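You operate a simulated robot arm through the tools that you are given. There is no shell and no other tool. Be economical: measure what you need, move in short steps, check, and stop when the job is done.

Carry out the task below with a simulated two-armed robot. There is one attempt and no reset: what you move stays moved.

TASK
Shut the fridge door. Shut the mill drawer. Fetch the grey adapter ring and set it on the bench right of the mill. Take the lid off the small rich cream tub and lay it down on the bench right of the mill. Take the pestle and put it on the thin grey mat. Put the clear splash ring on the upper shelf under the slabs drawer away on the bench left of the tall mixer. Put the label card that says "YU79" from the bulk bench on the packing bench and the label card labelled "RY75" on the top of the glass slab. Any order will do.

The check looks at the end state, three seconds after you hand in, the way a careful person would. Anything else that was tipped, shoved, dropped, spilled or broken makes it a failure. A push-on lid holds only when it is set on centred and level and pressed home; a screw cap is set on level and turned clockwise until tight.

THE ROBOT
Two 7-joint arms with fingered hands on one trunk, on a base that drives. Base frame: it is fixed to the floor where the robot stands at the start and does not move with it; the origin is under the middle of the robot, x ahead of it, y to its left, z up. Readings come in mm, rad, newtons and seconds.
The left shoulder is at the start at [80, 92, 831], the right one opposite. With the tool pointing down near the work surface each hand reaches from about 100 to 520 mm from the robot's upright axis, wherever it stands, measured 20 degrees to its own side. Places, roughly: bench left of the tall mixer [-2100, 500, 900]; bench right of the mill [-500, 1600, 900]; clear splash ring (6x6x3 cm) [-2400, -3300, 400]; fridge door [700, 100, 400]; grey adapter ring [500, 1250, 1000]; label card [-2750, -3500, 1000]; mill drawer [400, 900, 500]; packing bench [-400, -2000, 900]; pestle (4x4x15 cm) [-1000, 1100, 1000]; small rich cream tub [-250, 1500, 1000]; thin grey mat (20x29 cm) [-1340, -2560, 900]; top of the glass slab (20x24 cm) [-3600, -640, 920]. Payload 2.1 kg a hand.
Tool frame (each hand has its own): the origin (TCP) lies between the finger pads and is the grasp point; the fingertips stand 20 mm ahead of it; z points along the fingers, y is the line along which they close. Largest opening 68 mm; the body of the gripper starts 23 mm behind the TCP. The gripper is a hand of 5 fingers: y runs from the thumb to the fingers, the wrist lies at [-10, -79, -131] in the tool frame.
Orientation is told as [roll, pitch, yaw] about the base's x, y, z axes, in that order, counted from this pose: with the fingers straight down and the wrist toward the robot, the tool's x, y and z point along [0, 1, 0], [1, 0, 0] and [0, 0, -1] of the base frame.

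THE INTERFACE
- The arms move only by the tool send_rows. It takes "left_motion", "right_motion" or both (then of equal length, played together; a hand with none holds still); each is a list of rows, each a list of 6 numbers: the shift along the tool's x, y, z in mm, then the turn, a rotation vector about the tool's x, y, z in rad. In form: [[x, y, z, wx, wy, wz], ...]. A call has 1 to 20 rows; each row shifts and turns the commanded pose from where the row before left it, along the tool's axes as they then stand. Each row takes 0.2 s and may step no farther than 50 mm and 0.15 rad from the row before; otherwise, the whole call is refused. A pose out of reach is approached as far as the arm can. The call stops where the force on the tool passes 40 N (or 10 N more than at its start, if that is more) or the arm is blocked; 0.2 s more then pass. In this call time passes only in rows, and 0.2 s behind the last. It gives the time, the measured TCP pose, the force on the tool (base axes), the opening and the grip force at its end, in the units of the frame above (readings bear some noise), with the torque about the TCP (base axes, N m) and any sound that the robot's microphone picked up, and new pictures: "views" is both (left out), scene, wrist or none (wrist: the cameras of the hands that moved).
- Cameras (640 x 400 px; columns grow to the right, rows downward): "scene" is now at [168.2, 52.1, 1013.6]; the picture's right is [0.57, -0.82, 0.00], its down [-0.24, -0.17, -0.96] and it looks along [0.78, 0.55, -0.29] (base axes); focal length 214 px, centre (320, 200). "left" rides on the left gripper at [-54, -58, -72] in its tool frame; the picture's right is [-0.57, -0.39, 0.73], its down [0.73, -0.64, 0.23] and it looks along [0.38, 0.66, 0.65] (tool axes); focal length 226 px, centre (320, 200). "right" rides on the right gripper at [54, -58, -72] in its tool frame; the picture's right is [-0.57, 0.39, -0.73], its down [-0.73, -0.64, 0.23] and it looks along [-0.38, 0.66, 0.65] (tool axes); focal length 226 px, centre (320, 200). There is no depth. A picture from a camera that has moved, and an enlarged one, comes with that camera's place and axes in the base frame and with its lens.
- move_column(by): slides the trunk up (or, below 0, down) by that many mm; the arms and the scene camera ride with it, the base frame stays. It gives what a move gives, with no picture.
- base_move(legs): drives the robot by 1 to 6 legs, each [ahead, left, turn to the left] in mm, mm and rad, along the robot's own axes; the way and the turn of a leg run together, so that a leg with both is an arc; at most 1500 mm and 3.142 rad a leg. The arms and the cameras ride along, it lands a little off, and it stops where it bumps. It gives what a move gives, and a new picture of the scene camera.
- move_fingers(index, middle, ring, little, thumb_bend, thumb_turn, hand): sets how far each is bent, from 0 (flat) to 100 (curled in); at 30 the hand is open as for a grip, at 70 the pads meet at the TCP. One left out holds its place. A second passes; each finger stops where it meets its share of the squeeze, and holds until it gets a number again. It is the only way to open and close the hand. It gives what a move gives, with no picture; readings hold the bend of each and the force on index, middle, ring, little, thumb and palm. thumb_turn goes from beside the hand (0) to across from the fingers (100), as for a grip.
- turn_head(pan, tilt): turns the head with the scene camera to pan (to the left, within 1.501 rad either way) and tilt (down, from -0.506 to 1.204), counted from straight ahead of the robot. It gives what a move gives, and a new picture of the scene camera.
- inspect(camera, box): a new picture of the part [left, top, right, bottom] of that camera's present view, enlarged. The clock stands still meanwhile.
- job_done(): hands the job in; it is judged then, once.

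Go step by step. Nothing tells you exact positions but the pictures and the camera data: compare them with the known pose of the tool, close in by small moves and look again before you grip or let go. The budget is 196 turns and 260 pictures, counting those below and the enlarged ones. Unless the task says otherwise, let go and move clear before handing in, and close with one line.

The tools are called after "Request:" as name(argument=value, ...) on one line, values as JSON. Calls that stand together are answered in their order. send_rows: Moves the arms, as the interface text tells. Its arguments: {"type":"object","properties":{"left_motion":{"type":"array","items":{"type":"array","items":{"type":"number"}}},"right_motion":{"type":"array","items":{"type":"array","items":{"type":"number"}}},"views":{"type":"string","enum":["both","scene","wrist","none"]}},"required":[]} The other tools are called the same way: move_column (by) slides the trunk up or down; move_fingers (index, middle, ring, little, thumb_bend, thumb_turn, hand) moves the fingers one by one; base_move (legs) drives the base; turn_head (pan, tilt) turns the head that bears the scene camera; inspect (camera, box) takes an enlarged picture of a part of a camera's view; job_done () hands the job in.

At the start:

```text
time_s: 0.0
left_tool_pos: [282.5, 301.9, 876.4]
left_orientation: [-0.001, 0.002, 0.001]
left_force: [0.3, -0.8, 0.0]
left_wrist_torque: [-0.01, 0.06, 0.0]
left_width: 67.6
left_grasp_force: 0.0
left_shape: jaw
left_bend: [30.0, 30.0, 30.0, 30.0, 30.0, 98.0]
left_finger forces: [0.0, 0.0, 0.0, 0.0, 0.0, 0.1]
right_tool_pos: [294.8, 58.1, 896.0]
right_orientation: [-0.009, 0.012, -0.009]
right_force: [-0.3, 0.5, 0.0]
right_wrist_torque: [0.02, 0.01, 0.0]
right_width: 67.9
right_grasp_force: 0.0
right_shape: jaw
right_bend: [30.0, 30.0, 30.0, 30.0, 30.0, 98.0]
right_finger forces: [0.0, 0.1, 0.0, 0.0, 0.0, 0.1]
trunk travel left (down, up): [-75.0, 829.0]
robot x, y, heading: [-3.0, -2.6, 0.002]
head pan, tilt: [0.663, 0.815]
```

scene: 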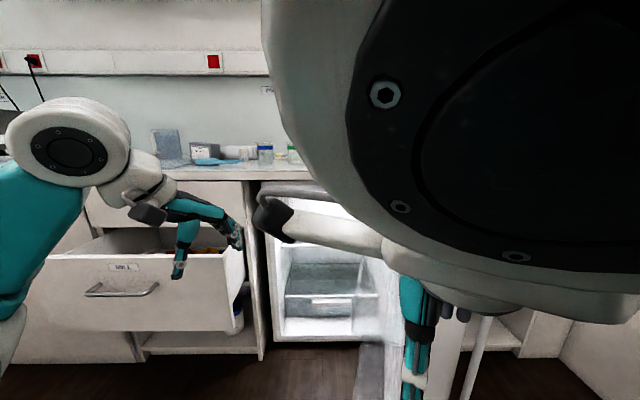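
right: 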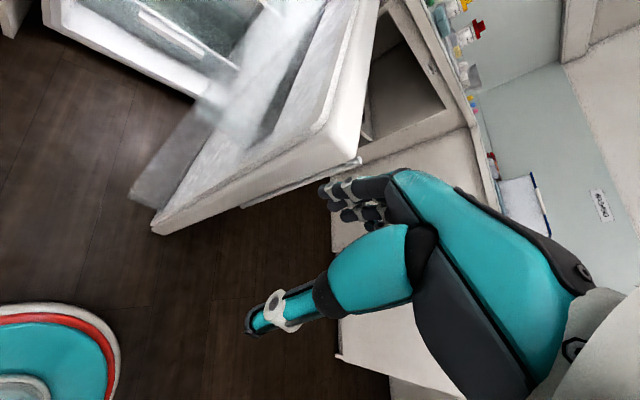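
left: 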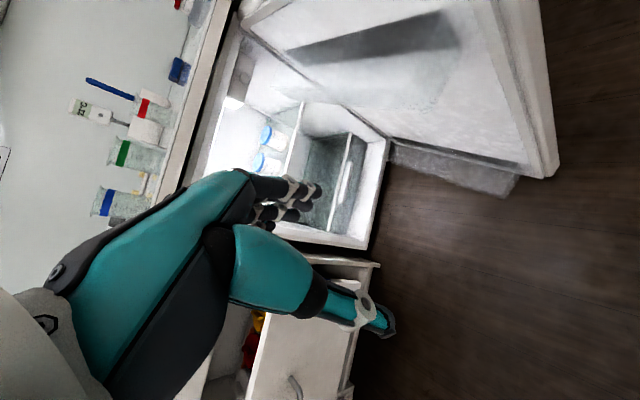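

The fridge stands open ahead of me with its door swung towards the right, and a drawer is open to the left of it. I'll look around with the head first.

Request:
turn_head(pan=0.0, tilt=0.7)

Request:
turn_head(pan=1.3, tilt=0.3)

```text
time_s: 1.0
left_tool_pos: [283.6, 301.7, 877.0]
left_orientation: [0.001, 0.002, 0.0]
left_force: [-0.3, -0.4, 0.3]
left_wrist_torque: [-0.04, 0.0, -0.01]
left_width: 67.8
left_grasp_force: 0.0
left_shape: jaw
left_bend: [30.0, 30.0, 30.0, 30.0, 30.0, 98.0]
left_finger forces: [0.0, 0.0, 0.1, 0.0, 0.1, 0.1]
right_tool_pos: [293.8, 59.0, 896.6]
right_orientation: [-0.01, 0.009, -0.008]
right_force: [0.0, 0.3, 0.3]
right_wrist_torque: [0.0, -0.01, 0.01]
right_width: 67.8
right_grasp_force: 0.0
right_shape: jaw
right_bend: [30.0, 30.0, 30.0, 30.0, 30.0, 98.0]
right_finger forces: [0.0, 0.0, 0.1, 0.0, 0.1, 0.0]
trunk travel left (down, up): [-75.0, 829.0]
robot x, y, heading: [0.4, -1.9, 0.002]
head pan, tilt: [0.0, 0.7]
camera scene: at [176.6, -1.4, 977.1], right [0.0, -1.0, 0.0], down [-0.64, 0.0, -0.76], along [0.76, 0.0, -0.64], focal length 214 px, centre (320, 200)
```

scene: 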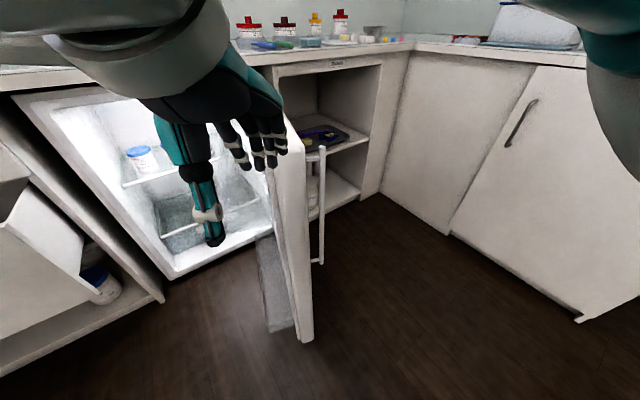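

```text
time_s: 2.5
left_tool_pos: [284.9, 300.6, 876.3]
left_orientation: [-0.001, 0.001, -0.001]
left_force: [-0.1, -0.2, 0.0]
left_wrist_torque: [0.01, 0.0, 0.01]
left_width: 67.8
left_grasp_force: 0.1
left_shape: jaw
left_bend: [30.0, 30.0, 30.0, 30.0, 30.0, 98.0]
left_finger forces: [0.1, 0.0, 0.1, 0.0, 0.0, 0.0]
right_tool_pos: [296.6, 57.8, 896.0]
right_orientation: [-0.005, 0.013, -0.016]
right_force: [0.4, 0.0, 0.1]
right_wrist_torque: [-0.01, -0.01, -0.02]
right_width: 67.8
right_grasp_force: 0.0
right_shape: jaw
right_bend: [30.0, 30.0, 30.0, 30.0, 30.0, 98.0]
right_finger forces: [0.0, 0.0, 0.0, 0.1, 0.1, 0.0]
trunk travel left (down, up): [-75.0, 829.0]
robot x, y, heading: [1.7, -0.2, 0.001]
head pan, tilt: [1.3, 0.3]
camera scene: at [169.9, 43.4, 991.2], right [0.5, -0.87, 0.0], down [-0.44, -0.26, -0.86], along [0.74, 0.43, -0.51], focal length 214 px, centre (320, 200)
```

scene: 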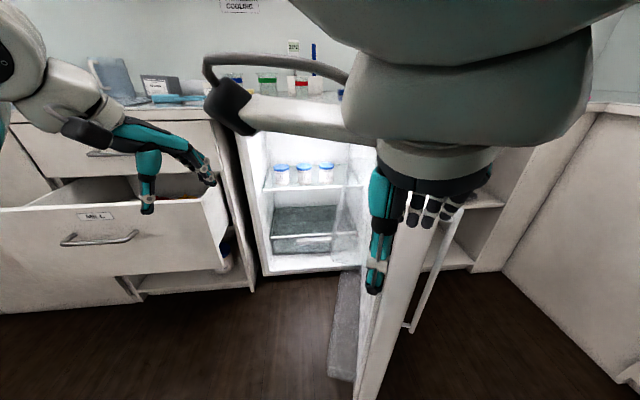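

I need a clearer view of the door, so I'll back off some.

Request:
base_move(legs=[[-450, 0, 0]])

Request:
turn_head(pan=0.3, tilt=0.45)

```text
time_s: 5.2
left_tool_pos: [-167.2, 302.0, 877.2]
left_orientation: [0.0, -0.001, -0.005]
left_force: [0.2, 0.0, 0.4]
left_wrist_torque: [-0.03, -0.01, -0.01]
left_width: 67.7
left_grasp_force: 0.2
left_shape: jaw
left_bend: [30.0, 30.0, 30.0, 30.0, 30.0, 98.0]
left_finger forces: [0.0, 0.0, 0.0, 0.0, 0.1, 0.0]
right_tool_pos: [-154.4, 56.8, 897.0]
right_orientation: [-0.002, 0.017, -0.024]
right_force: [0.2, -0.3, -0.4]
right_wrist_torque: [0.0, -0.01, 0.01]
right_width: 67.6
right_grasp_force: 0.0
right_shape: jaw
right_bend: [30.0, 30.0, 30.0, 30.0, 30.0, 98.0]
right_finger forces: [0.0, 0.0, 0.0, 0.0, 0.0, 0.0]
trunk travel left (down, up): [-75.0, 829.0]
robot x, y, heading: [-451.0, 2.5, -0.008]
head pan, tilt: [1.3, 0.3]
camera scene: at [-283.2, 46.5, 992.7], right [0.52, -0.85, 0.0], down [-0.42, -0.26, -0.87], along [0.74, 0.45, -0.5], focal length 214 px, centre (320, 200)
```

scene: 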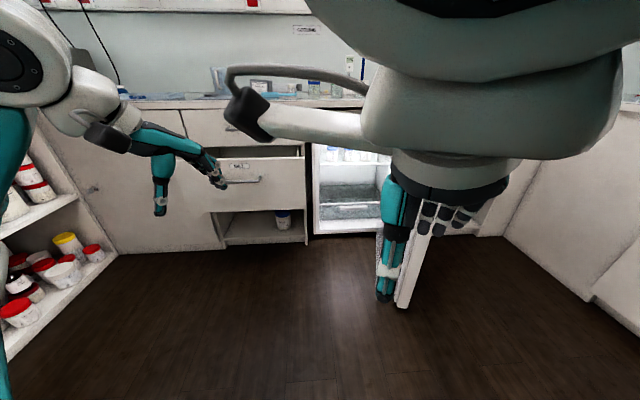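

```text
time_s: 6.5
left_tool_pos: [-166.9, 301.1, 876.9]
left_orientation: [-0.001, 0.001, -0.005]
left_force: [0.7, -0.6, -0.4]
left_wrist_torque: [0.01, -0.01, -0.01]
left_width: 67.4
left_grasp_force: 0.0
left_shape: jaw
left_bend: [30.0, 30.0, 30.0, 30.0, 30.0, 98.0]
left_finger forces: [0.0, 0.0, 0.0, 0.1, 0.1, 0.0]
right_tool_pos: [-155.4, 58.1, 897.7]
right_orientation: [-0.004, 0.015, -0.02]
right_force: [0.3, 0.4, 0.7]
right_wrist_torque: [0.0, -0.05, 0.01]
right_width: 67.6
right_grasp_force: 0.0
right_shape: jaw
right_bend: [30.0, 30.0, 30.0, 30.0, 30.0, 98.0]
right_finger forces: [0.0, 0.0, 0.0, 0.0, 0.0, 0.0]
trunk travel left (down, up): [-75.0, 829.0]
robot x, y, heading: [-450.8, -2.7, -0.004]
head pan, tilt: [0.3, 0.45]
camera scene: at [-272.5, 26.1, 999.4], right [0.29, -0.96, 0.0], down [-0.42, -0.13, -0.9], along [0.86, 0.26, -0.43], focal length 214 px, centre (320, 200)
```

scene: 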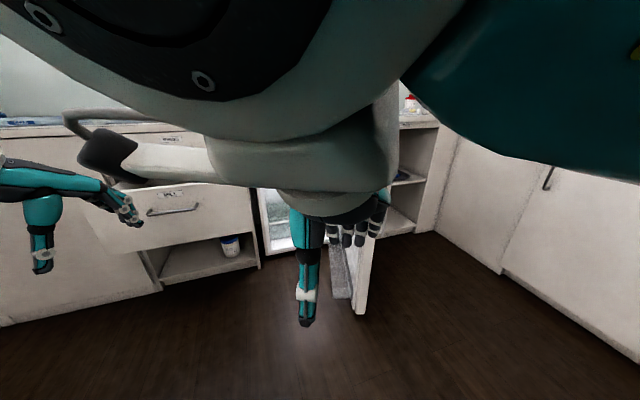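

The right arm blocks the view, so I'll shift it to the right and lower.

Request:
send_rows(right_motion=[[-45, 0, 15, 0, 0, 0], [-45, 0, 15, 0, 0, 0], [-45, 0, 15, 0, 0, 0], [-45, 0, 15, 0, 0, 0], [-45, 0, 15, 0, 0, 0], [-45, 0, 15, 0, 0, 0]], views="scene")

```text
time_s: 7.9
left_tool_pos: [-166.6, 301.1, 876.3]
left_orientation: [-0.001, 0.0, -0.005]
left_force: [0.3, 0.8, 0.3]
left_wrist_torque: [0.0, -0.01, 0.03]
left_width: 67.6
left_grasp_force: 0.0
left_shape: jaw
left_bend: [30.0, 30.0, 30.0, 30.0, 30.0, 98.0]
left_finger forces: [0.0, 0.0, 0.0, 0.0, 0.0, 0.0]
right_tool_pos: [-163.8, -214.0, 808.3]
right_orientation: [-0.005, 0.015, -0.021]
right_force: [-0.3, 0.3, -0.4]
right_wrist_torque: [0.02, 0.01, 0.0]
right_width: 68.1
right_grasp_force: 0.1
right_shape: jaw
right_bend: [30.0, 30.0, 30.0, 30.0, 30.0, 98.0]
right_finger forces: [0.0, 0.1, 0.0, 0.0, 0.0, 0.0]
trunk travel left (down, up): [-75.0, 829.0]
robot x, y, heading: [-451.8, 2.1, -0.011]
head pan, tilt: [0.3, 0.45]
camera scene: at [-272.3, 26.0, 999.2], right [0.29, -0.96, 0.0], down [-0.42, -0.13, -0.9], along [0.86, 0.26, -0.44], focal length 214 px, centre (320, 200)
```

scene: 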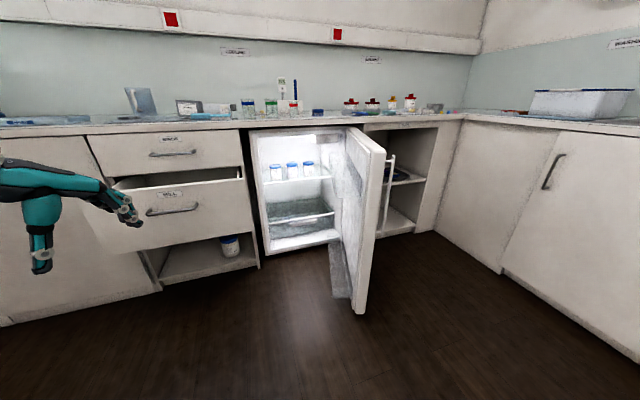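

The kitchen is turned about 35° to my start heading, and the fridge door sticks out towards me with its hinge on the right. I'll turn square to that wall and drive to the right side of the door.

Request:
base_move(legs=[[0, 0, 0.62], [0, -870, 0], [300, 0, 0]])

Request:
turn_head(pan=0.35, tilt=0.6)

```text
time_s: 15.9
left_tool_pos: [363.1, -148.9, 876.9]
left_orientation: [-0.001, 0.001, 0.593]
left_force: [-0.2, 0.2, 0.1]
left_wrist_torque: [0.02, -0.01, 0.02]
left_width: 67.7
left_grasp_force: 0.2
left_shape: jaw
left_bend: [30.0, 30.0, 30.0, 30.0, 30.0, 98.0]
left_finger forces: [0.1, 0.1, 0.0, 0.1, 0.1, 0.0]
right_tool_pos: [654.8, -572.2, 806.8]
right_orientation: [-0.002, 0.015, 0.574]
right_force: [-0.5, -0.2, -0.8]
right_wrist_torque: [0.0, 0.02, 0.02]
right_width: 67.9
right_grasp_force: 0.1
right_shape: jaw
right_bend: [30.0, 30.0, 30.0, 30.0, 30.0, 98.0]
right_finger forces: [0.0, 0.0, 0.0, 0.1, 0.0, 0.0]
trunk travel left (down, up): [-75.0, 829.0]
robot x, y, heading: [296.4, -560.5, 0.589]
head pan, tilt: [0.3, 0.45]
camera scene: at [428.4, -436.0, 999.2], right [0.78, -0.63, 0.0], down [-0.27, -0.34, -0.9], along [0.56, 0.7, -0.44], focal length 214 px, centre (320, 200)
```

scene: 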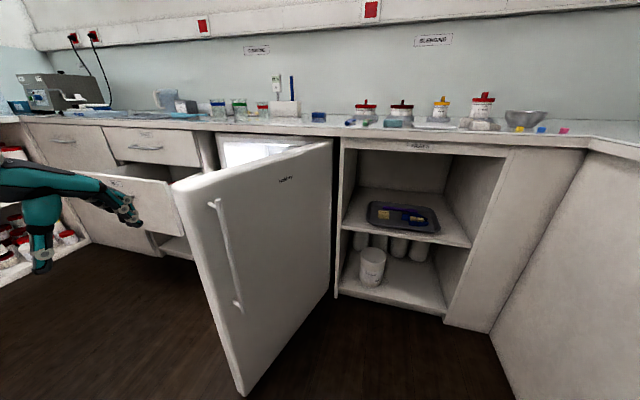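

```text
time_s: 16.6
left_tool_pos: [362.5, -150.3, 875.2]
left_orientation: [0.001, -0.001, 0.593]
left_force: [0.2, -0.3, 0.5]
left_wrist_torque: [0.01, 0.0, -0.04]
left_width: 67.8
left_grasp_force: 0.0
left_shape: jaw
left_bend: [30.0, 30.0, 30.0, 30.0, 30.0, 98.0]
left_finger forces: [0.1, 0.0, 0.0, 0.0, 0.0, 0.1]
right_tool_pos: [655.3, -571.4, 807.0]
right_orientation: [-0.001, 0.015, 0.574]
right_force: [0.0, 0.5, 0.0]
right_wrist_torque: [-0.01, 0.03, -0.01]
right_width: 67.7
right_grasp_force: 0.1
right_shape: jaw
right_bend: [30.0, 30.0, 30.0, 30.0, 30.0, 98.0]
right_finger forces: [0.0, 0.0, 0.0, 0.1, 0.0, 0.1]
trunk travel left (down, up): [-75.0, 829.0]
robot x, y, heading: [295.9, -556.8, 0.596]
head pan, tilt: [0.351, 0.6]
camera scene: at [422.7, -436.0, 985.7], right [0.81, -0.59, 0.0], down [-0.33, -0.46, -0.83], along [0.48, 0.67, -0.56], focal length 214 px, centre (320, 200)
```

scene: 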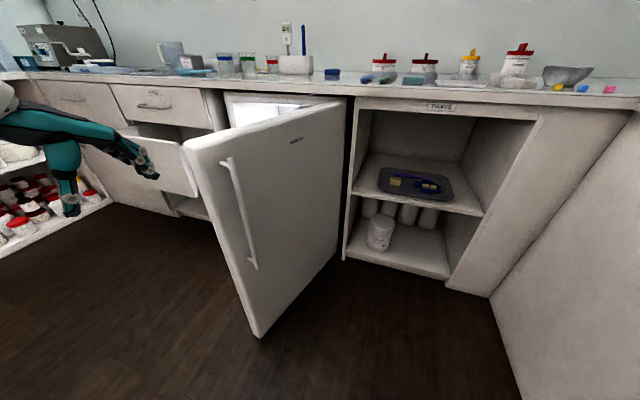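

The door is about 65° open, with its near end at (440, 55) and hinge at about (1000, 170). I'll bring the left hand down and in, then drive next to the door's outer face.

Request:
send_rows(left_motion=[[-32, 0, 38, 0, 0, 0], [-32, 0, 38, 0, 0, 0], [-32, 0, 38, 0, 0, 0], [-32, 0, 38, 0, 0, 0], [-32, 0, 38, 0, 0, 0]], views="none")

Request:
base_move(legs=[[0, -100, 0], [390, 0, 0]])

```text
time_s: 17.8
left_tool_pos: [483.4, -236.2, 697.8]
left_orientation: [0.001, 0.002, 0.592]
left_force: [0.9, -0.3, 0.3]
left_wrist_torque: [-0.03, 0.0, 0.0]
left_width: 67.9
left_grasp_force: 0.1
left_shape: jaw
left_bend: [30.0, 30.0, 30.0, 30.0, 30.0, 98.0]
left_finger forces: [0.1, 0.1, 0.0, 0.1, 0.1, 0.1]
left hand out of reach, approached as far as the arm can: row 3, 4, 5
right_tool_pos: [654.0, -572.5, 805.5]
right_orientation: [-0.003, 0.015, 0.577]
right_force: [0.3, 0.1, -0.7]
right_wrist_torque: [-0.05, -0.02, -0.02]
right_width: 67.8
right_grasp_force: 0.0
right_shape: jaw
right_bend: [30.0, 30.0, 30.0, 30.0, 30.0, 98.0]
right_finger forces: [0.1, 0.1, 0.0, 0.0, 0.0, 0.0]
trunk travel left (down, up): [-75.0, 829.0]
robot x, y, heading: [295.2, -559.1, 0.59]
head pan, tilt: [0.351, 0.6]
```

```text
time_s: 21.0
left_tool_pos: [873.9, -95.5, 699.7]
left_orientation: [-0.001, 0.001, 0.589]
left_force: [-0.7, -0.1, -0.3]
left_wrist_torque: [0.01, 0.01, -0.02]
left_width: 67.6
left_grasp_force: 0.1
left_shape: jaw
left_bend: [30.0, 30.0, 30.0, 30.0, 30.0, 98.0]
left_finger forces: [0.1, 0.0, 0.0, 0.0, 0.1, 0.0]
right_tool_pos: [1043.5, -431.5, 807.0]
right_orientation: [-0.001, 0.014, 0.572]
right_force: [0.9, 0.9, -0.7]
right_wrist_torque: [-0.02, 0.01, -0.03]
right_width: 67.6
right_grasp_force: 0.1
right_shape: jaw
right_bend: [30.0, 30.0, 30.0, 30.0, 30.0, 98.0]
right_finger forces: [0.0, 0.0, 0.0, 0.1, 0.0, 0.0]
trunk travel left (down, up): [-75.0, 829.0]
robot x, y, heading: [682.9, -418.5, 0.587]
head pan, tilt: [0.351, 0.6]
camera scene: at [812.5, -295.0, 985.7], right [0.81, -0.59, 0.0], down [-0.33, -0.46, -0.82], along [0.49, 0.67, -0.57], focal length 214 px, centre (320, 200)
```

scene: 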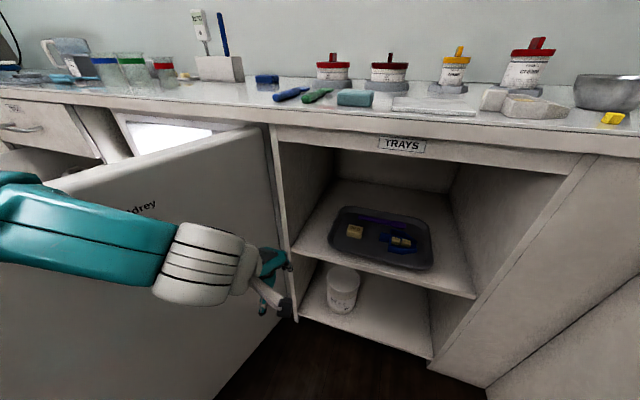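

The hand is now right of the door, close to the hinge side. I'll push to the left with the arm.

Request:
send_rows(left_motion=[[35, -10, 0, 0, 0, 0], [35, -10, 0, 0, 0, 0], [35, -10, 0, 0, 0, 0], [35, 0, 0, 0, 0, 0], [35, 0, 0, 0, 0, 0], [35, 0, 0, 0, 0, 0]], views="scene")

```text
time_s: 22.4
left_tool_pos: [730.8, 61.2, 700.2]
left_orientation: [-0.001, 0.0, 0.59]
left_force: [-0.1, -0.3, 0.3]
left_wrist_torque: [-0.02, -0.01, -0.04]
left_width: 67.9
left_grasp_force: 0.2
left_shape: jaw
left_bend: [30.0, 30.0, 30.0, 30.0, 30.0, 98.0]
left_finger forces: [0.0, 0.0, 0.1, 0.1, 0.0, 0.1]
right_tool_pos: [1043.7, -432.7, 805.9]
right_orientation: [-0.002, 0.016, 0.572]
right_force: [0.7, 0.0, 0.6]
right_wrist_torque: [0.03, 0.01, -0.02]
right_width: 68.0
right_grasp_force: 0.1
right_shape: jaw
right_bend: [30.0, 30.0, 30.0, 30.0, 30.0, 98.0]
right_finger forces: [0.1, 0.0, 0.0, 0.0, 0.1, 0.0]
trunk travel left (down, up): [-75.0, 829.0]
robot x, y, heading: [689.1, -419.7, 0.594]
head pan, tilt: [0.351, 0.6]
camera scene: at [812.5, -295.0, 985.7], right [0.81, -0.59, 0.0], down [-0.33, -0.46, -0.82], along [0.49, 0.67, -0.57], focal length 214 px, centre (320, 200)
```

scene: 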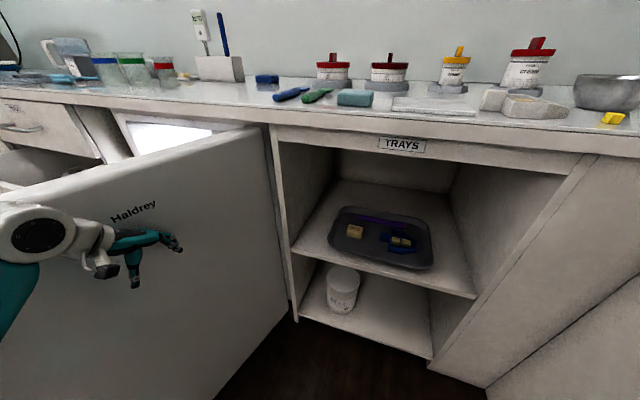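

No contact so far. I'll keep pushing left and forward.

Request:
send_rows(left_motion=[[30, 10, 0, 0, 0, 0], [30, 10, 0, 0, 0, 0], [30, 10, 0, 0, 0, 0], [30, 10, 0, 0, 0, 0], [25, 15, 0, 0, 0, 0]], views="scene")

```text
time_s: 23.6
left_tool_pos: [696.5, 207.0, 696.8]
left_orientation: [0.004, 0.015, 0.591]
left_force: [0.6, 1.3, 1.5]
left_wrist_torque: [0.0, 0.04, 0.0]
left_width: 67.8
left_grasp_force: 0.0
left_shape: jaw
left_bend: [30.0, 30.0, 30.0, 30.0, 30.0, 98.0]
left_finger forces: [0.0, 0.1, 0.0, 0.0, 0.0, 0.1]
left hand out of reach, approached as far as the arm can: row 5
right_tool_pos: [1043.2, -432.4, 806.8]
right_orientation: [-0.002, 0.016, 0.574]
right_force: [-0.5, -0.4, 0.6]
right_wrist_torque: [0.01, 0.01, 0.01]
right_width: 67.9
right_grasp_force: 0.2
right_shape: jaw
right_bend: [30.0, 30.0, 30.0, 30.0, 30.0, 98.0]
right_finger forces: [0.0, 0.1, 0.0, 0.0, 0.0, 0.0]
trunk travel left (down, up): [-75.0, 829.0]
robot x, y, heading: [688.9, -414.6, 0.593]
head pan, tilt: [0.351, 0.6]
camera scene: at [812.7, -295.6, 985.8], right [0.81, -0.59, 0.0], down [-0.33, -0.46, -0.83], along [0.48, 0.67, -0.56], focal length 214 px, centre (320, 200)
```

scene: 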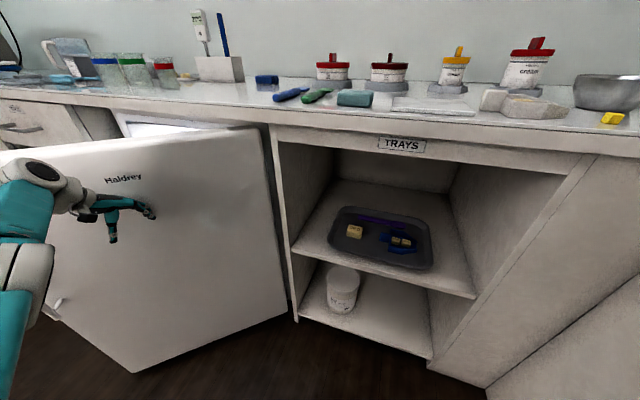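

The door swings easily. I'll carry on with the base.

Request:
base_move(legs=[[130, 110, 0]])

```text
time_s: 25.1
left_tool_pos: [747.8, 374.1, 698.3]
left_orientation: [0.0, 0.001, 0.586]
left_force: [-0.3, 0.2, 0.0]
left_wrist_torque: [-0.02, -0.02, 0.01]
left_width: 67.6
left_grasp_force: 0.0
left_shape: jaw
left_bend: [30.0, 30.0, 30.0, 30.0, 30.0, 98.0]
left_finger forces: [0.0, 0.1, 0.0, 0.0, 0.0, 0.0]
right_tool_pos: [1090.2, -268.5, 805.9]
right_orientation: [-0.002, 0.015, 0.568]
right_force: [0.0, 0.0, -0.2]
right_wrist_torque: [-0.02, -0.03, -0.01]
right_width: 67.8
right_grasp_force: 0.1
right_shape: jaw
right_bend: [30.0, 30.0, 30.0, 30.0, 30.0, 98.0]
right_finger forces: [0.0, 0.0, 0.0, 0.1, 0.0, 0.0]
trunk travel left (down, up): [-75.0, 829.0]
robot x, y, heading: [732.1, -252.2, 0.588]
head pan, tilt: [0.351, 0.6]
camera scene: at [860.0, -130.3, 985.7], right [0.81, -0.59, 0.0], down [-0.33, -0.46, -0.82], along [0.49, 0.67, -0.57], focal length 214 px, centre (320, 200)
```

scene: 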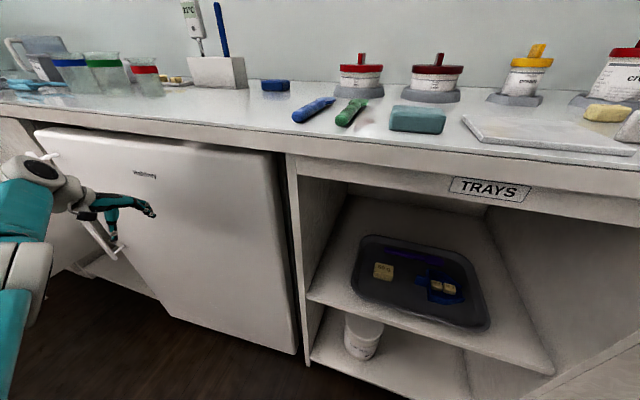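

The door is almost shut, so I'll push forward more.

Request:
base_move(legs=[[90, 0, 0]])

```text
time_s: 26.1
left_tool_pos: [782.1, 401.5, 698.1]
left_orientation: [0.002, 0.016, 0.598]
left_force: [-10.9, -10.6, -4.6]
left_wrist_torque: [-0.1, 0.09, 0.05]
left_width: 59.6
left_grasp_force: 0.0
left_shape: jaw
left_bend: [31.0, 45.0, 35.0, 31.0, 30.0, 98.0]
left_finger forces: [0.4, 11.3, 2.6, 0.7, 0.0, 0.0]
right_tool_pos: [1132.6, -238.8, 807.2]
right_orientation: [-0.002, 0.016, 0.572]
right_force: [0.3, 0.3, 0.2]
right_wrist_torque: [0.0, 0.0, -0.02]
right_width: 67.9
right_grasp_force: 0.1
right_shape: jaw
right_bend: [30.0, 30.0, 30.0, 30.0, 30.0, 98.0]
right_finger forces: [0.0, 0.0, 0.1, 0.0, 0.1, 0.0]
trunk travel left (down, up): [-75.0, 829.0]
robot x, y, heading: [773.4, -222.8, 0.595]
head pan, tilt: [0.351, 0.6]
stopped in leg 1: the force on the tool passed its limit at 56 N (the readings are from after the stop); the commanded pose is now the measured one
camera scene: at [900.8, -102.3, 985.8], right [0.81, -0.59, 0.0], down [-0.33, -0.46, -0.83], along [0.49, 0.67, -0.56], focal length 214 px, centre (320, 200)
```

scene: 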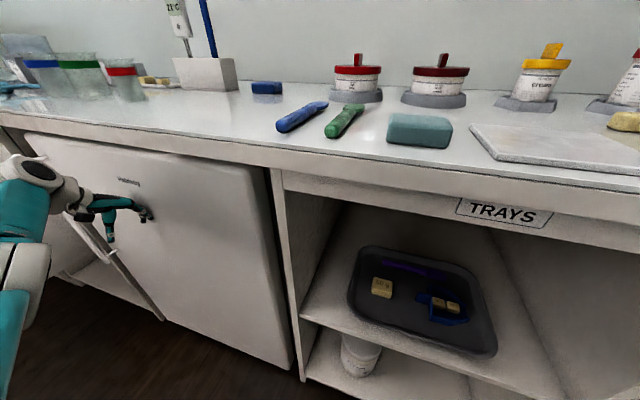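

The door looks shut. I'll back off and move left to the mill drawer.

Request:
base_move(legs=[[-450, 0, 0], [0, 550, 0]])

Request:
turn_head(pan=0.3, tilt=0.5)

```text
time_s: 31.6
left_tool_pos: [108.7, 608.2, 700.2]
left_orientation: [0.002, 0.013, 0.588]
left_force: [0.2, -0.7, -0.6]
left_wrist_torque: [-0.02, -0.04, 0.01]
left_width: 67.8
left_grasp_force: 0.0
left_shape: jaw
left_bend: [30.0, 30.0, 30.0, 30.0, 30.0, 98.0]
left_finger forces: [0.0, 0.0, 0.0, 0.0, 0.0, 0.0]
right_tool_pos: [452.0, -34.0, 806.8]
right_orientation: [-0.002, 0.016, 0.564]
right_force: [-0.3, -0.3, -0.6]
right_wrist_torque: [0.02, -0.01, 0.01]
right_width: 67.8
right_grasp_force: 0.1
right_shape: jaw
right_bend: [30.0, 30.0, 30.0, 30.0, 30.0, 98.0]
right_finger forces: [0.0, 0.1, 0.0, 0.0, 0.0, 0.0]
trunk travel left (down, up): [-75.0, 829.0]
robot x, y, heading: [94.8, -15.9, 0.585]
head pan, tilt: [0.351, 0.6]
camera scene: at [222.1, 104.5, 985.7], right [0.8, -0.59, 0.0], down [-0.34, -0.45, -0.82], along [0.49, 0.66, -0.57], focal length 214 px, centre (320, 200)
```

scene: 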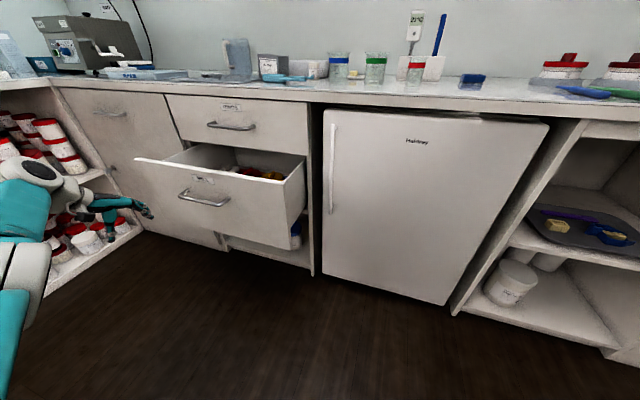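

```text
time_s: 32.2
left_tool_pos: [108.0, 608.3, 698.2]
left_orientation: [0.001, 0.013, 0.589]
left_force: [0.1, 0.0, 0.5]
left_wrist_torque: [0.01, 0.0, -0.04]
left_width: 67.6
left_grasp_force: 0.1
left_shape: jaw
left_bend: [30.0, 30.0, 30.0, 30.0, 30.0, 98.0]
left_finger forces: [0.0, 0.1, 0.1, 0.0, 0.0, 0.0]
right_tool_pos: [451.2, -33.3, 807.0]
right_orientation: [-0.001, 0.015, 0.564]
right_force: [0.2, 0.6, -0.4]
right_wrist_torque: [-0.01, 0.02, -0.04]
right_width: 67.6
right_grasp_force: 0.1
right_shape: jaw
right_bend: [30.0, 30.0, 30.0, 30.0, 30.0, 98.0]
right_finger forces: [0.0, 0.0, 0.0, 0.0, 0.0, 0.0]
trunk travel left (down, up): [-75.0, 829.0]
robot x, y, heading: [93.4, -17.7, 0.583]
head pan, tilt: [0.3, 0.499]
camera scene: at [227.2, 103.8, 994.7], right [0.77, -0.63, 0.0], down [-0.3, -0.37, -0.88], along [0.56, 0.68, -0.48], focal length 214 px, centre (320, 200)
```

scene: 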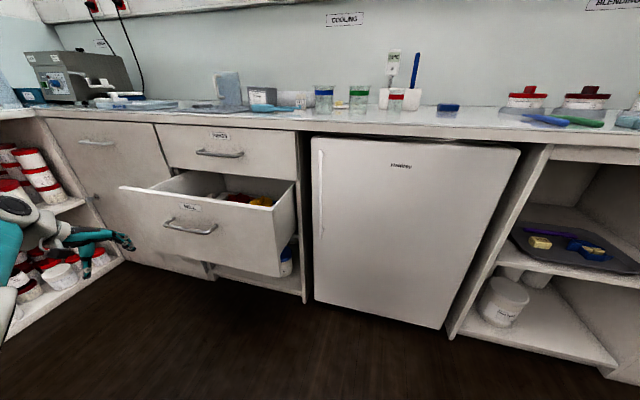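

The fridge is shut. The mill drawer's front is about 200 mm ahead of the left hand, lined up with its handle. I'll drive forward until just short of it and check.

Request:
base_move(legs=[[140, 0, 0.02]])

Request:
turn_head(pan=0.8, tilt=0.6)

```text
time_s: 33.6
left_tool_pos: [208.6, 685.3, 698.2]
left_orientation: [0.001, 0.013, 0.611]
left_force: [0.2, 0.7, 0.7]
left_wrist_torque: [-0.01, -0.01, 0.0]
left_width: 67.7
left_grasp_force: 0.1
left_shape: jaw
left_bend: [30.0, 30.0, 30.0, 30.0, 30.0, 98.0]
left_finger forces: [0.0, 0.1, 0.0, 0.1, 0.0, 0.1]
right_tool_pos: [566.0, 51.0, 806.0]
right_orientation: [-0.003, 0.015, 0.586]
right_force: [-0.3, 0.0, 0.1]
right_wrist_torque: [0.01, 0.02, 0.04]
right_width: 67.9
right_grasp_force: 0.0
right_shape: jaw
right_bend: [30.0, 30.0, 30.0, 30.0, 30.0, 98.0]
right_finger forces: [0.1, 0.0, 0.0, 0.0, 0.1, 0.0]
trunk travel left (down, up): [-75.0, 829.0]
robot x, y, heading: [207.9, 58.4, 0.606]
head pan, tilt: [0.3, 0.499]
camera scene: at [338.4, 183.5, 994.8], right [0.79, -0.62, 0.0], down [-0.3, -0.38, -0.88], along [0.54, 0.69, -0.48], focal length 214 px, centre (320, 200)
```

scene: 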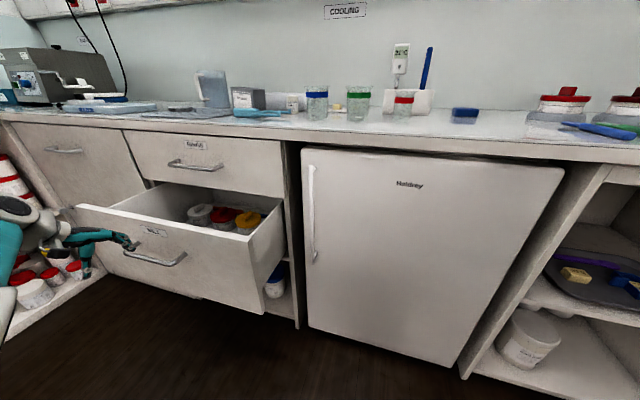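

```text
time_s: 34.5
left_tool_pos: [210.0, 685.1, 698.5]
left_orientation: [0.002, 0.013, 0.61]
left_force: [-0.8, 0.6, 0.7]
left_wrist_torque: [-0.03, -0.02, -0.01]
left_width: 67.8
left_grasp_force: 0.1
left_shape: jaw
left_bend: [30.0, 30.0, 30.0, 30.0, 30.0, 98.0]
left_finger forces: [0.0, 0.1, 0.1, 0.1, 0.0, 0.0]
right_tool_pos: [565.6, 49.6, 807.4]
right_orientation: [-0.002, 0.016, 0.583]
right_force: [-0.1, -0.4, 1.1]
right_wrist_torque: [0.0, -0.03, -0.03]
right_width: 67.5
right_grasp_force: 0.0
right_shape: jaw
right_bend: [30.0, 30.0, 30.0, 30.0, 30.0, 98.0]
right_finger forces: [0.0, 0.0, 0.0, 0.0, 0.0, 0.0]
trunk travel left (down, up): [-75.0, 829.0]
robot x, y, heading: [206.7, 63.6, 0.61]
head pan, tilt: [0.799, 0.6]
camera scene: at [297.0, 199.1, 985.7], right [0.99, -0.17, 0.0], down [-0.09, -0.56, -0.83], along [0.14, 0.81, -0.56], focal length 214 px, centre (320, 200)
```

scene: 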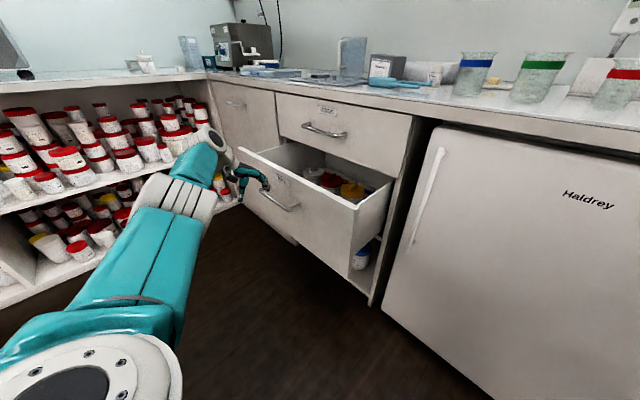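

I'll shift the hand a bit right and lower, then drive in to push the drawer.

Request:
send_rows(left_motion=[[-35, 0, 15, 0, 0, 0], [-35, 0, 15, 0, 0, 0]], views="none")

Request:
base_move(legs=[[150, 0, 0]])

```text
time_s: 35.1
left_tool_pos: [249.8, 628.7, 669.3]
left_orientation: [0.001, 0.009, 0.611]
left_force: [0.0, -0.3, -0.4]
left_wrist_torque: [0.0, 0.03, -0.01]
left_width: 67.8
left_grasp_force: 0.0
left_shape: jaw
left_bend: [30.0, 30.0, 30.0, 30.0, 30.0, 98.0]
left_finger forces: [0.0, 0.1, 0.1, 0.1, 0.0, 0.0]
right_tool_pos: [566.3, 50.3, 806.5]
right_orientation: [-0.002, 0.017, 0.584]
right_force: [1.2, -0.5, -0.2]
right_wrist_torque: [0.02, 0.02, 0.0]
right_width: 68.0
right_grasp_force: 0.0
right_shape: jaw
right_bend: [30.0, 30.0, 30.0, 30.0, 30.0, 98.0]
right_finger forces: [0.0, 0.1, 0.0, 0.0, 0.1, 0.0]
trunk travel left (down, up): [-75.0, 829.0]
robot x, y, heading: [207.6, 60.5, 0.608]
head pan, tilt: [0.799, 0.6]
```

```text
time_s: 36.5
left_tool_pos: [373.5, 712.7, 669.9]
left_orientation: [0.0, 0.01, 0.609]
left_force: [0.0, 0.1, -0.5]
left_wrist_torque: [-0.01, 0.02, -0.02]
left_width: 67.6
left_grasp_force: 0.0
left_shape: jaw
left_bend: [30.0, 30.0, 30.0, 30.0, 30.0, 98.0]
left_finger forces: [0.0, 0.0, 0.0, 0.0, 0.0, 0.0]
right_tool_pos: [689.3, 133.3, 807.2]
right_orientation: [-0.002, 0.017, 0.582]
right_force: [0.8, 0.1, -0.5]
right_wrist_torque: [-0.02, 0.02, 0.02]
right_width: 67.8
right_grasp_force: 0.0
right_shape: jaw
right_bend: [30.0, 30.0, 30.0, 30.0, 30.0, 98.0]
right_finger forces: [0.1, 0.0, 0.0, 0.0, 0.0, 0.0]
trunk travel left (down, up): [-75.0, 829.0]
robot x, y, heading: [327.7, 149.1, 0.601]
head pan, tilt: [0.799, 0.6]
camera scene: at [419.6, 283.1, 985.7], right [0.99, -0.17, 0.0], down [-0.1, -0.56, -0.82], along [0.14, 0.81, -0.57], focal length 214 px, centre (320, 200)
```

scene: 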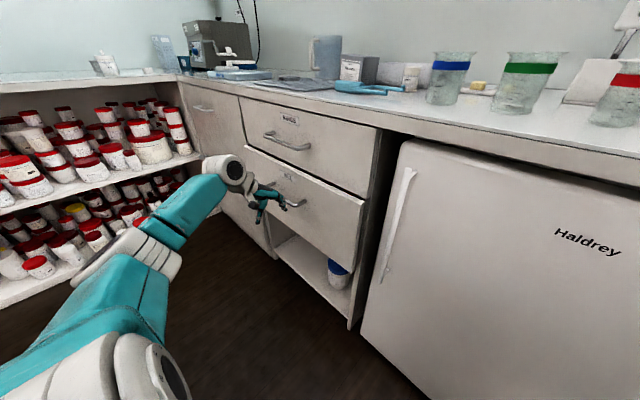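

The drawer has gone nearly all the way in. I'll push the remainder.

Request:
base_move(legs=[[80, 0, 0]])

```text
time_s: 37.5
left_tool_pos: [440.6, 758.2, 669.6]
left_orientation: [0.003, 0.013, 0.608]
left_force: [0.2, -0.2, 0.2]
left_wrist_torque: [-0.03, 0.01, -0.03]
left_width: 67.8
left_grasp_force: 0.1
left_shape: jaw
left_bend: [30.0, 30.0, 30.0, 30.0, 30.0, 98.0]
left_finger forces: [0.1, 0.0, 0.0, 0.0, 0.0, 0.0]
right_tool_pos: [755.2, 179.2, 806.6]
right_orientation: [-0.002, 0.016, 0.582]
right_force: [0.7, -0.1, 0.4]
right_wrist_torque: [-0.04, -0.01, 0.03]
right_width: 67.8
right_grasp_force: 0.1
right_shape: jaw
right_bend: [30.0, 30.0, 30.0, 30.0, 30.0, 98.0]
right_finger forces: [0.1, 0.1, 0.1, 0.1, 0.0, 0.0]
trunk travel left (down, up): [-75.0, 829.0]
robot x, y, heading: [395.9, 189.1, 0.599]
head pan, tilt: [0.799, 0.6]
camera scene: at [486.1, 328.7, 985.7], right [0.99, -0.17, 0.0], down [-0.1, -0.56, -0.82], along [0.14, 0.81, -0.57], focal length 214 px, centre (320, 200)
```

scene: 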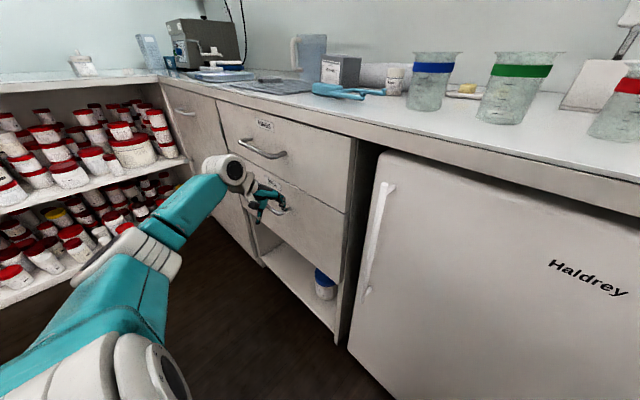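

It is nearly flush, so I'll finish with the arm to feel the stop.

Request:
send_rows(left_motion=[[0, 20, 0, 0, 0, 0], [0, 20, 0, 0, 0, 0], [0, 15, 0, 0, 0, 0]], views="scene")

```text
time_s: 38.3
left_tool_pos: [482.7, 787.9, 670.8]
left_orientation: [0.003, 0.011, 0.611]
left_force: [-27.8, -22.1, 13.4]
left_wrist_torque: [0.5, -0.49, 0.28]
left_width: 55.4
left_grasp_force: 0.0
left_shape: jaw
left_bend: [34.0, 50.0, 38.0, 33.0, 30.0, 98.0]
left_finger forces: [2.0, 23.6, 7.0, 3.2, 0.0, 0.0]
right_tool_pos: [752.4, 179.0, 808.8]
right_orientation: [0.0, 0.012, 0.583]
right_force: [-0.1, 0.3, -0.1]
right_wrist_torque: [-0.01, 0.01, -0.01]
right_width: 67.6
right_grasp_force: 0.1
right_shape: jaw
right_bend: [30.0, 30.0, 30.0, 30.0, 30.0, 98.0]
right_finger forces: [0.0, 0.0, 0.1, 0.0, 0.0, 0.0]
trunk travel left (down, up): [-75.0, 829.0]
robot x, y, heading: [396.1, 189.0, 0.603]
head pan, tilt: [0.799, 0.6]
camera scene: at [483.0, 326.0, 986.6], right [0.99, -0.17, 0.0], down [-0.09, -0.55, -0.83], along [0.14, 0.82, -0.56], focal length 214 px, centre (320, 200)
```

scene: 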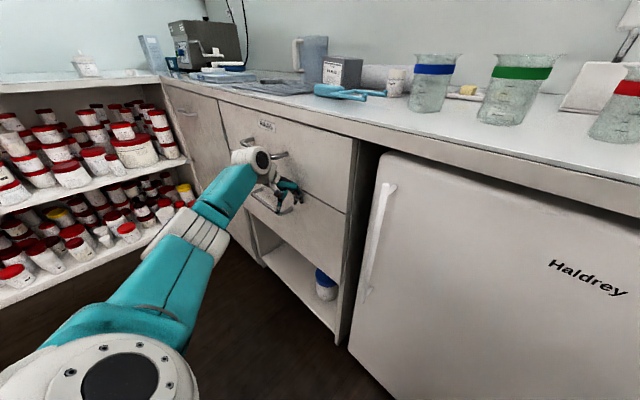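

The drawer is home. I'll back away, raise the trunk and look at the bench behind it for the adapter ring.

Request:
base_move(legs=[[-200, 0, 0]])

Request:
move_column(by=300)

Request:
turn_head(pan=0.75, tilt=0.6)

```text
time_s: 39.9
left_tool_pos: [320.5, 677.0, 669.0]
left_orientation: [0.002, 0.011, 0.609]
left_force: [0.1, -0.4, -0.3]
left_wrist_torque: [-0.03, -0.02, -0.02]
left_width: 67.6
left_grasp_force: 0.1
left_shape: jaw
left_bend: [30.0, 30.0, 30.0, 30.0, 30.0, 98.0]
left_finger forces: [0.0, 0.0, 0.1, 0.1, 0.1, 0.1]
right_tool_pos: [591.0, 67.3, 805.7]
right_orientation: [-0.003, 0.016, 0.584]
right_force: [-0.4, 0.0, 0.1]
right_wrist_torque: [0.0, 0.02, 0.01]
right_width: 67.8
right_grasp_force: 0.1
right_shape: jaw
right_bend: [30.0, 30.0, 30.0, 30.0, 30.0, 98.0]
right_finger forces: [0.0, 0.0, 0.0, 0.0, 0.0, 0.0]
trunk travel left (down, up): [-75.0, 829.0]
robot x, y, heading: [236.8, 78.0, 0.603]
head pan, tilt: [0.799, 0.6]
camera scene: at [321.9, 216.2, 985.6], right [0.99, -0.17, 0.0], down [-0.09, -0.56, -0.82], along [0.14, 0.81, -0.57], focal length 214 px, centre (320, 200)
```

scene: 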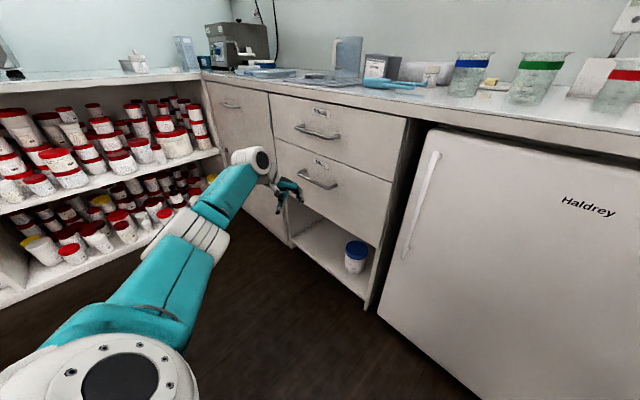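

```text
time_s: 42.9
left_tool_pos: [321.4, 675.3, 973.3]
left_orientation: [0.002, 0.0, 0.609]
left_force: [-0.1, -0.5, 0.9]
left_wrist_torque: [-0.01, 0.0, 0.0]
left_width: 67.9
left_grasp_force: 0.0
left_shape: jaw
left_bend: [30.0, 30.0, 30.0, 30.0, 30.0, 98.0]
left_finger forces: [0.0, 0.0, 0.0, 0.1, 0.0, 0.1]
right_tool_pos: [590.8, 67.0, 1105.7]
right_orientation: [-0.002, 0.018, 0.583]
right_force: [0.0, 0.2, -0.3]
right_wrist_torque: [0.0, 0.03, 0.01]
right_width: 67.9
right_grasp_force: 0.0
right_shape: jaw
right_bend: [30.0, 30.0, 30.0, 30.0, 30.0, 98.0]
right_finger forces: [0.1, 0.1, 0.0, 0.0, 0.0, 0.1]
trunk travel left (down, up): [-375.0, 529.0]
robot x, y, heading: [231.0, 78.8, 0.605]
head pan, tilt: [0.799, 0.6]
```

```text
time_s: 43.5
left_tool_pos: [320.7, 675.6, 972.9]
left_orientation: [0.003, 0.0, 0.607]
left_force: [-0.2, 0.0, -0.2]
left_wrist_torque: [0.0, 0.02, 0.03]
left_width: 68.1
left_grasp_force: 0.0
left_shape: jaw
left_bend: [30.0, 30.0, 30.0, 30.0, 30.0, 98.0]
left_finger forces: [0.1, 0.1, 0.0, 0.0, 0.0, 0.1]
right_tool_pos: [591.1, 67.9, 1107.0]
right_orientation: [-0.003, 0.015, 0.583]
right_force: [0.1, 0.5, 0.6]
right_wrist_torque: [0.01, -0.02, 0.02]
right_width: 67.9
right_grasp_force: 0.1
right_shape: jaw
right_bend: [30.0, 30.0, 30.0, 30.0, 30.0, 98.0]
right_finger forces: [0.1, 0.0, 0.0, 0.1, 0.1, 0.1]
trunk travel left (down, up): [-375.0, 529.0]
robot x, y, heading: [228.8, 76.8, 0.603]
head pan, tilt: [0.75, 0.6]
camera scene: at [277.1, 181.5, 1290.4], right [0.98, -0.21, 0.0], down [-0.12, -0.55, -0.82], along [0.18, 0.81, -0.57], focal length 214 px, centre (320, 200)
```

scene: 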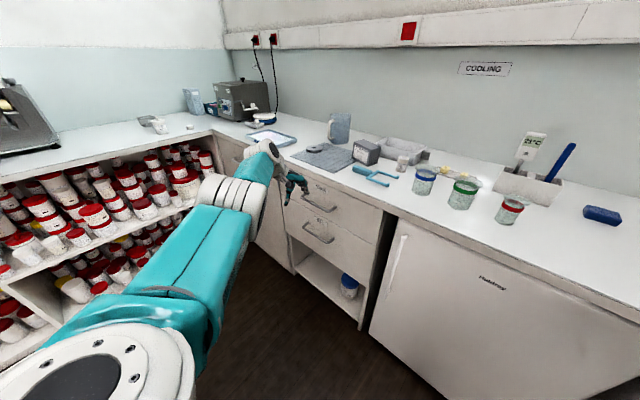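

The bench is visible now. I'll enlarge the parts holding the ring and the left bench.

Request:
inspect(camera="scene", box=[230, 90, 450, 210])

Request:
inspect(camera="scene", box=[0, 60, 240, 190])

```text
2.91 times, centred on (340, 150) of scene
camera zoom: at [277.1, 181.5, 1290.4], right [0.98, -0.21, 0.0], down [-0.12, -0.55, -0.82], along [0.18, 0.81, -0.57], focal length 624 px, centre (262, 346)
```

zoom: 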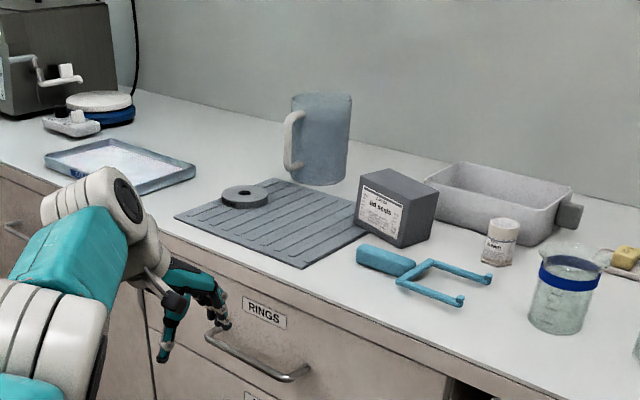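

```text
2.67 times, centred on (120, 125) of scene
camera zoom: at [277.1, 181.5, 1290.4], right [0.98, -0.21, 0.0], down [-0.12, -0.55, -0.82], along [0.18, 0.81, -0.57], focal length 572 px, centre (853, 400)
```

zoom: 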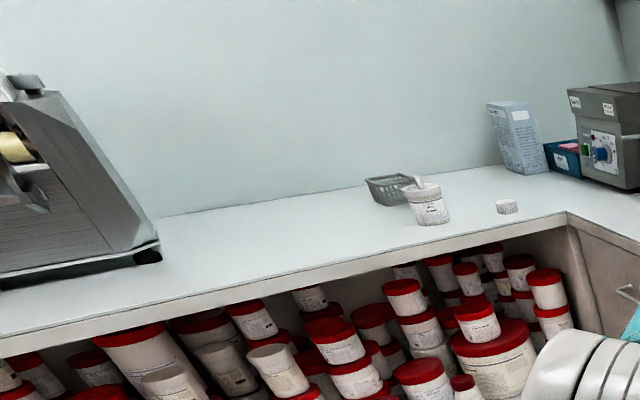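

The grey ring lies on the ribbed mat at about (459, 1131). I'll raise and tuck the left hand, then drive to stand in front of it.

Request:
send_rows(left_motion=[[-48, 0, -28, 0, 0, 0], [-48, 0, -28, 0, 0, 0], [-48, 0, -28, 0, 0, 0], [-48, 0, -28, 0, 0, 0], [-48, 0, -28, 0, 0, 0], [-48, 0, -28, 0, 0, 0]], views="none")

Request:
base_move(legs=[[0, 580, 0], [300, 0, 0]])

Request:
turn_head(pan=0.15, tilt=0.85)

```text
refused: row 1 steps farther than a row can; nothing moved
```

```text
time_s: 48.5
left_tool_pos: [245.3, 1317.0, 972.6]
left_orientation: [0.003, -0.001, 0.611]
left_force: [-0.1, -0.1, 0.1]
left_wrist_torque: [-0.01, 0.02, -0.03]
left_width: 67.7
left_grasp_force: 0.1
left_shape: jaw
left_bend: [30.0, 30.0, 30.0, 30.0, 30.0, 98.0]
left_finger forces: [0.0, 0.0, 0.0, 0.0, 0.0, 0.0]
right_tool_pos: [518.3, 708.7, 1106.8]
right_orientation: [-0.001, 0.016, 0.587]
right_force: [0.2, -1.0, 0.0]
right_wrist_torque: [0.02, -0.02, -0.02]
right_width: 67.7
right_grasp_force: 0.0
right_shape: jaw
right_bend: [30.0, 30.0, 30.0, 30.0, 30.0, 98.0]
right_finger forces: [0.0, 0.0, 0.0, 0.0, 0.0, 0.1]
trunk travel left (down, up): [-375.0, 529.0]
robot x, y, heading: [157.4, 717.3, 0.606]
head pan, tilt: [0.75, 0.6]
camera scene: at [203.4, 821.5, 1290.3], right [0.98, -0.21, 0.0], down [-0.12, -0.55, -0.82], along [0.18, 0.81, -0.57], focal length 214 px, centre (320, 200)
```

scene: 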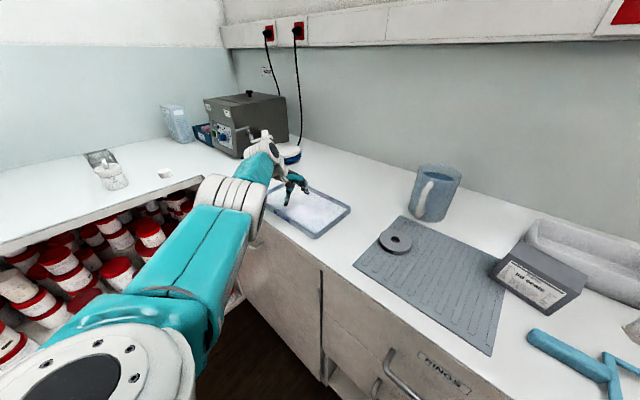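

```text
time_s: 49.5
left_tool_pos: [245.4, 1316.4, 972.9]
left_orientation: [0.003, -0.002, 0.611]
left_force: [-1.0, -0.2, -0.6]
left_wrist_torque: [0.0, 0.0, -0.03]
left_width: 67.8
left_grasp_force: 0.0
left_shape: jaw
left_bend: [30.0, 30.0, 30.0, 30.0, 30.0, 98.0]
left_finger forces: [0.1, 0.1, 0.0, 0.0, 0.1, 0.0]
right_tool_pos: [516.4, 707.1, 1106.1]
right_orientation: [-0.001, 0.015, 0.586]
right_force: [-0.3, 0.0, 0.7]
right_wrist_torque: [-0.01, -0.06, -0.01]
right_width: 67.9
right_grasp_force: 0.1
right_shape: jaw
right_bend: [30.0, 30.0, 30.0, 30.0, 30.0, 98.0]
right_finger forces: [0.0, 0.1, 0.0, 0.1, 0.0, 0.0]
trunk travel left (down, up): [-375.0, 529.0]
robot x, y, heading: [160.5, 717.5, 0.607]
head pan, tilt: [0.15, 0.85]
camera scene: at [241.4, 788.8, 1269.5], right [0.69, -0.73, 0.0], down [-0.55, -0.52, -0.66], along [0.48, 0.45, -0.75], focal length 214 px, centre (320, 200)
```

scene: 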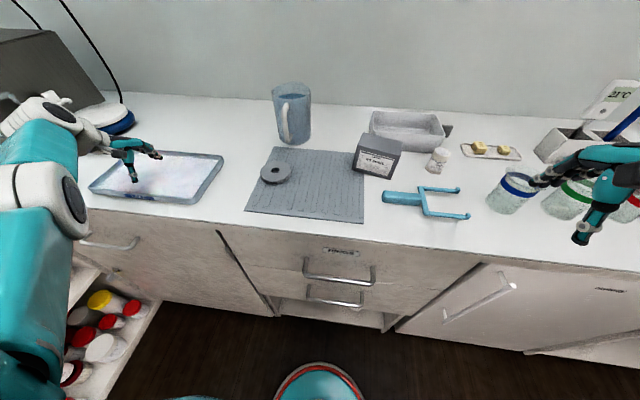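

The ring is at about (460, 1146). I'll enlarge it.

Request:
inspect(camera="scene", box=[240, 145, 320, 195])

```text
8.00 times, centred on (280, 170) of scene
camera zoom: at [241.4, 788.8, 1269.5], right [0.69, -0.73, 0.0], down [-0.55, -0.52, -0.66], along [0.48, 0.45, -0.75], focal length 1716 px, centre (640, 440)
```

zoom: 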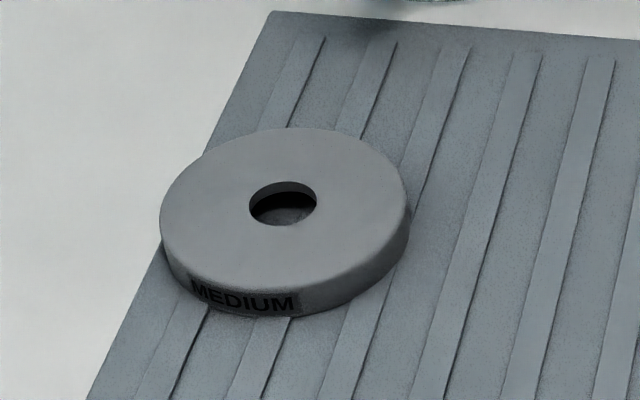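

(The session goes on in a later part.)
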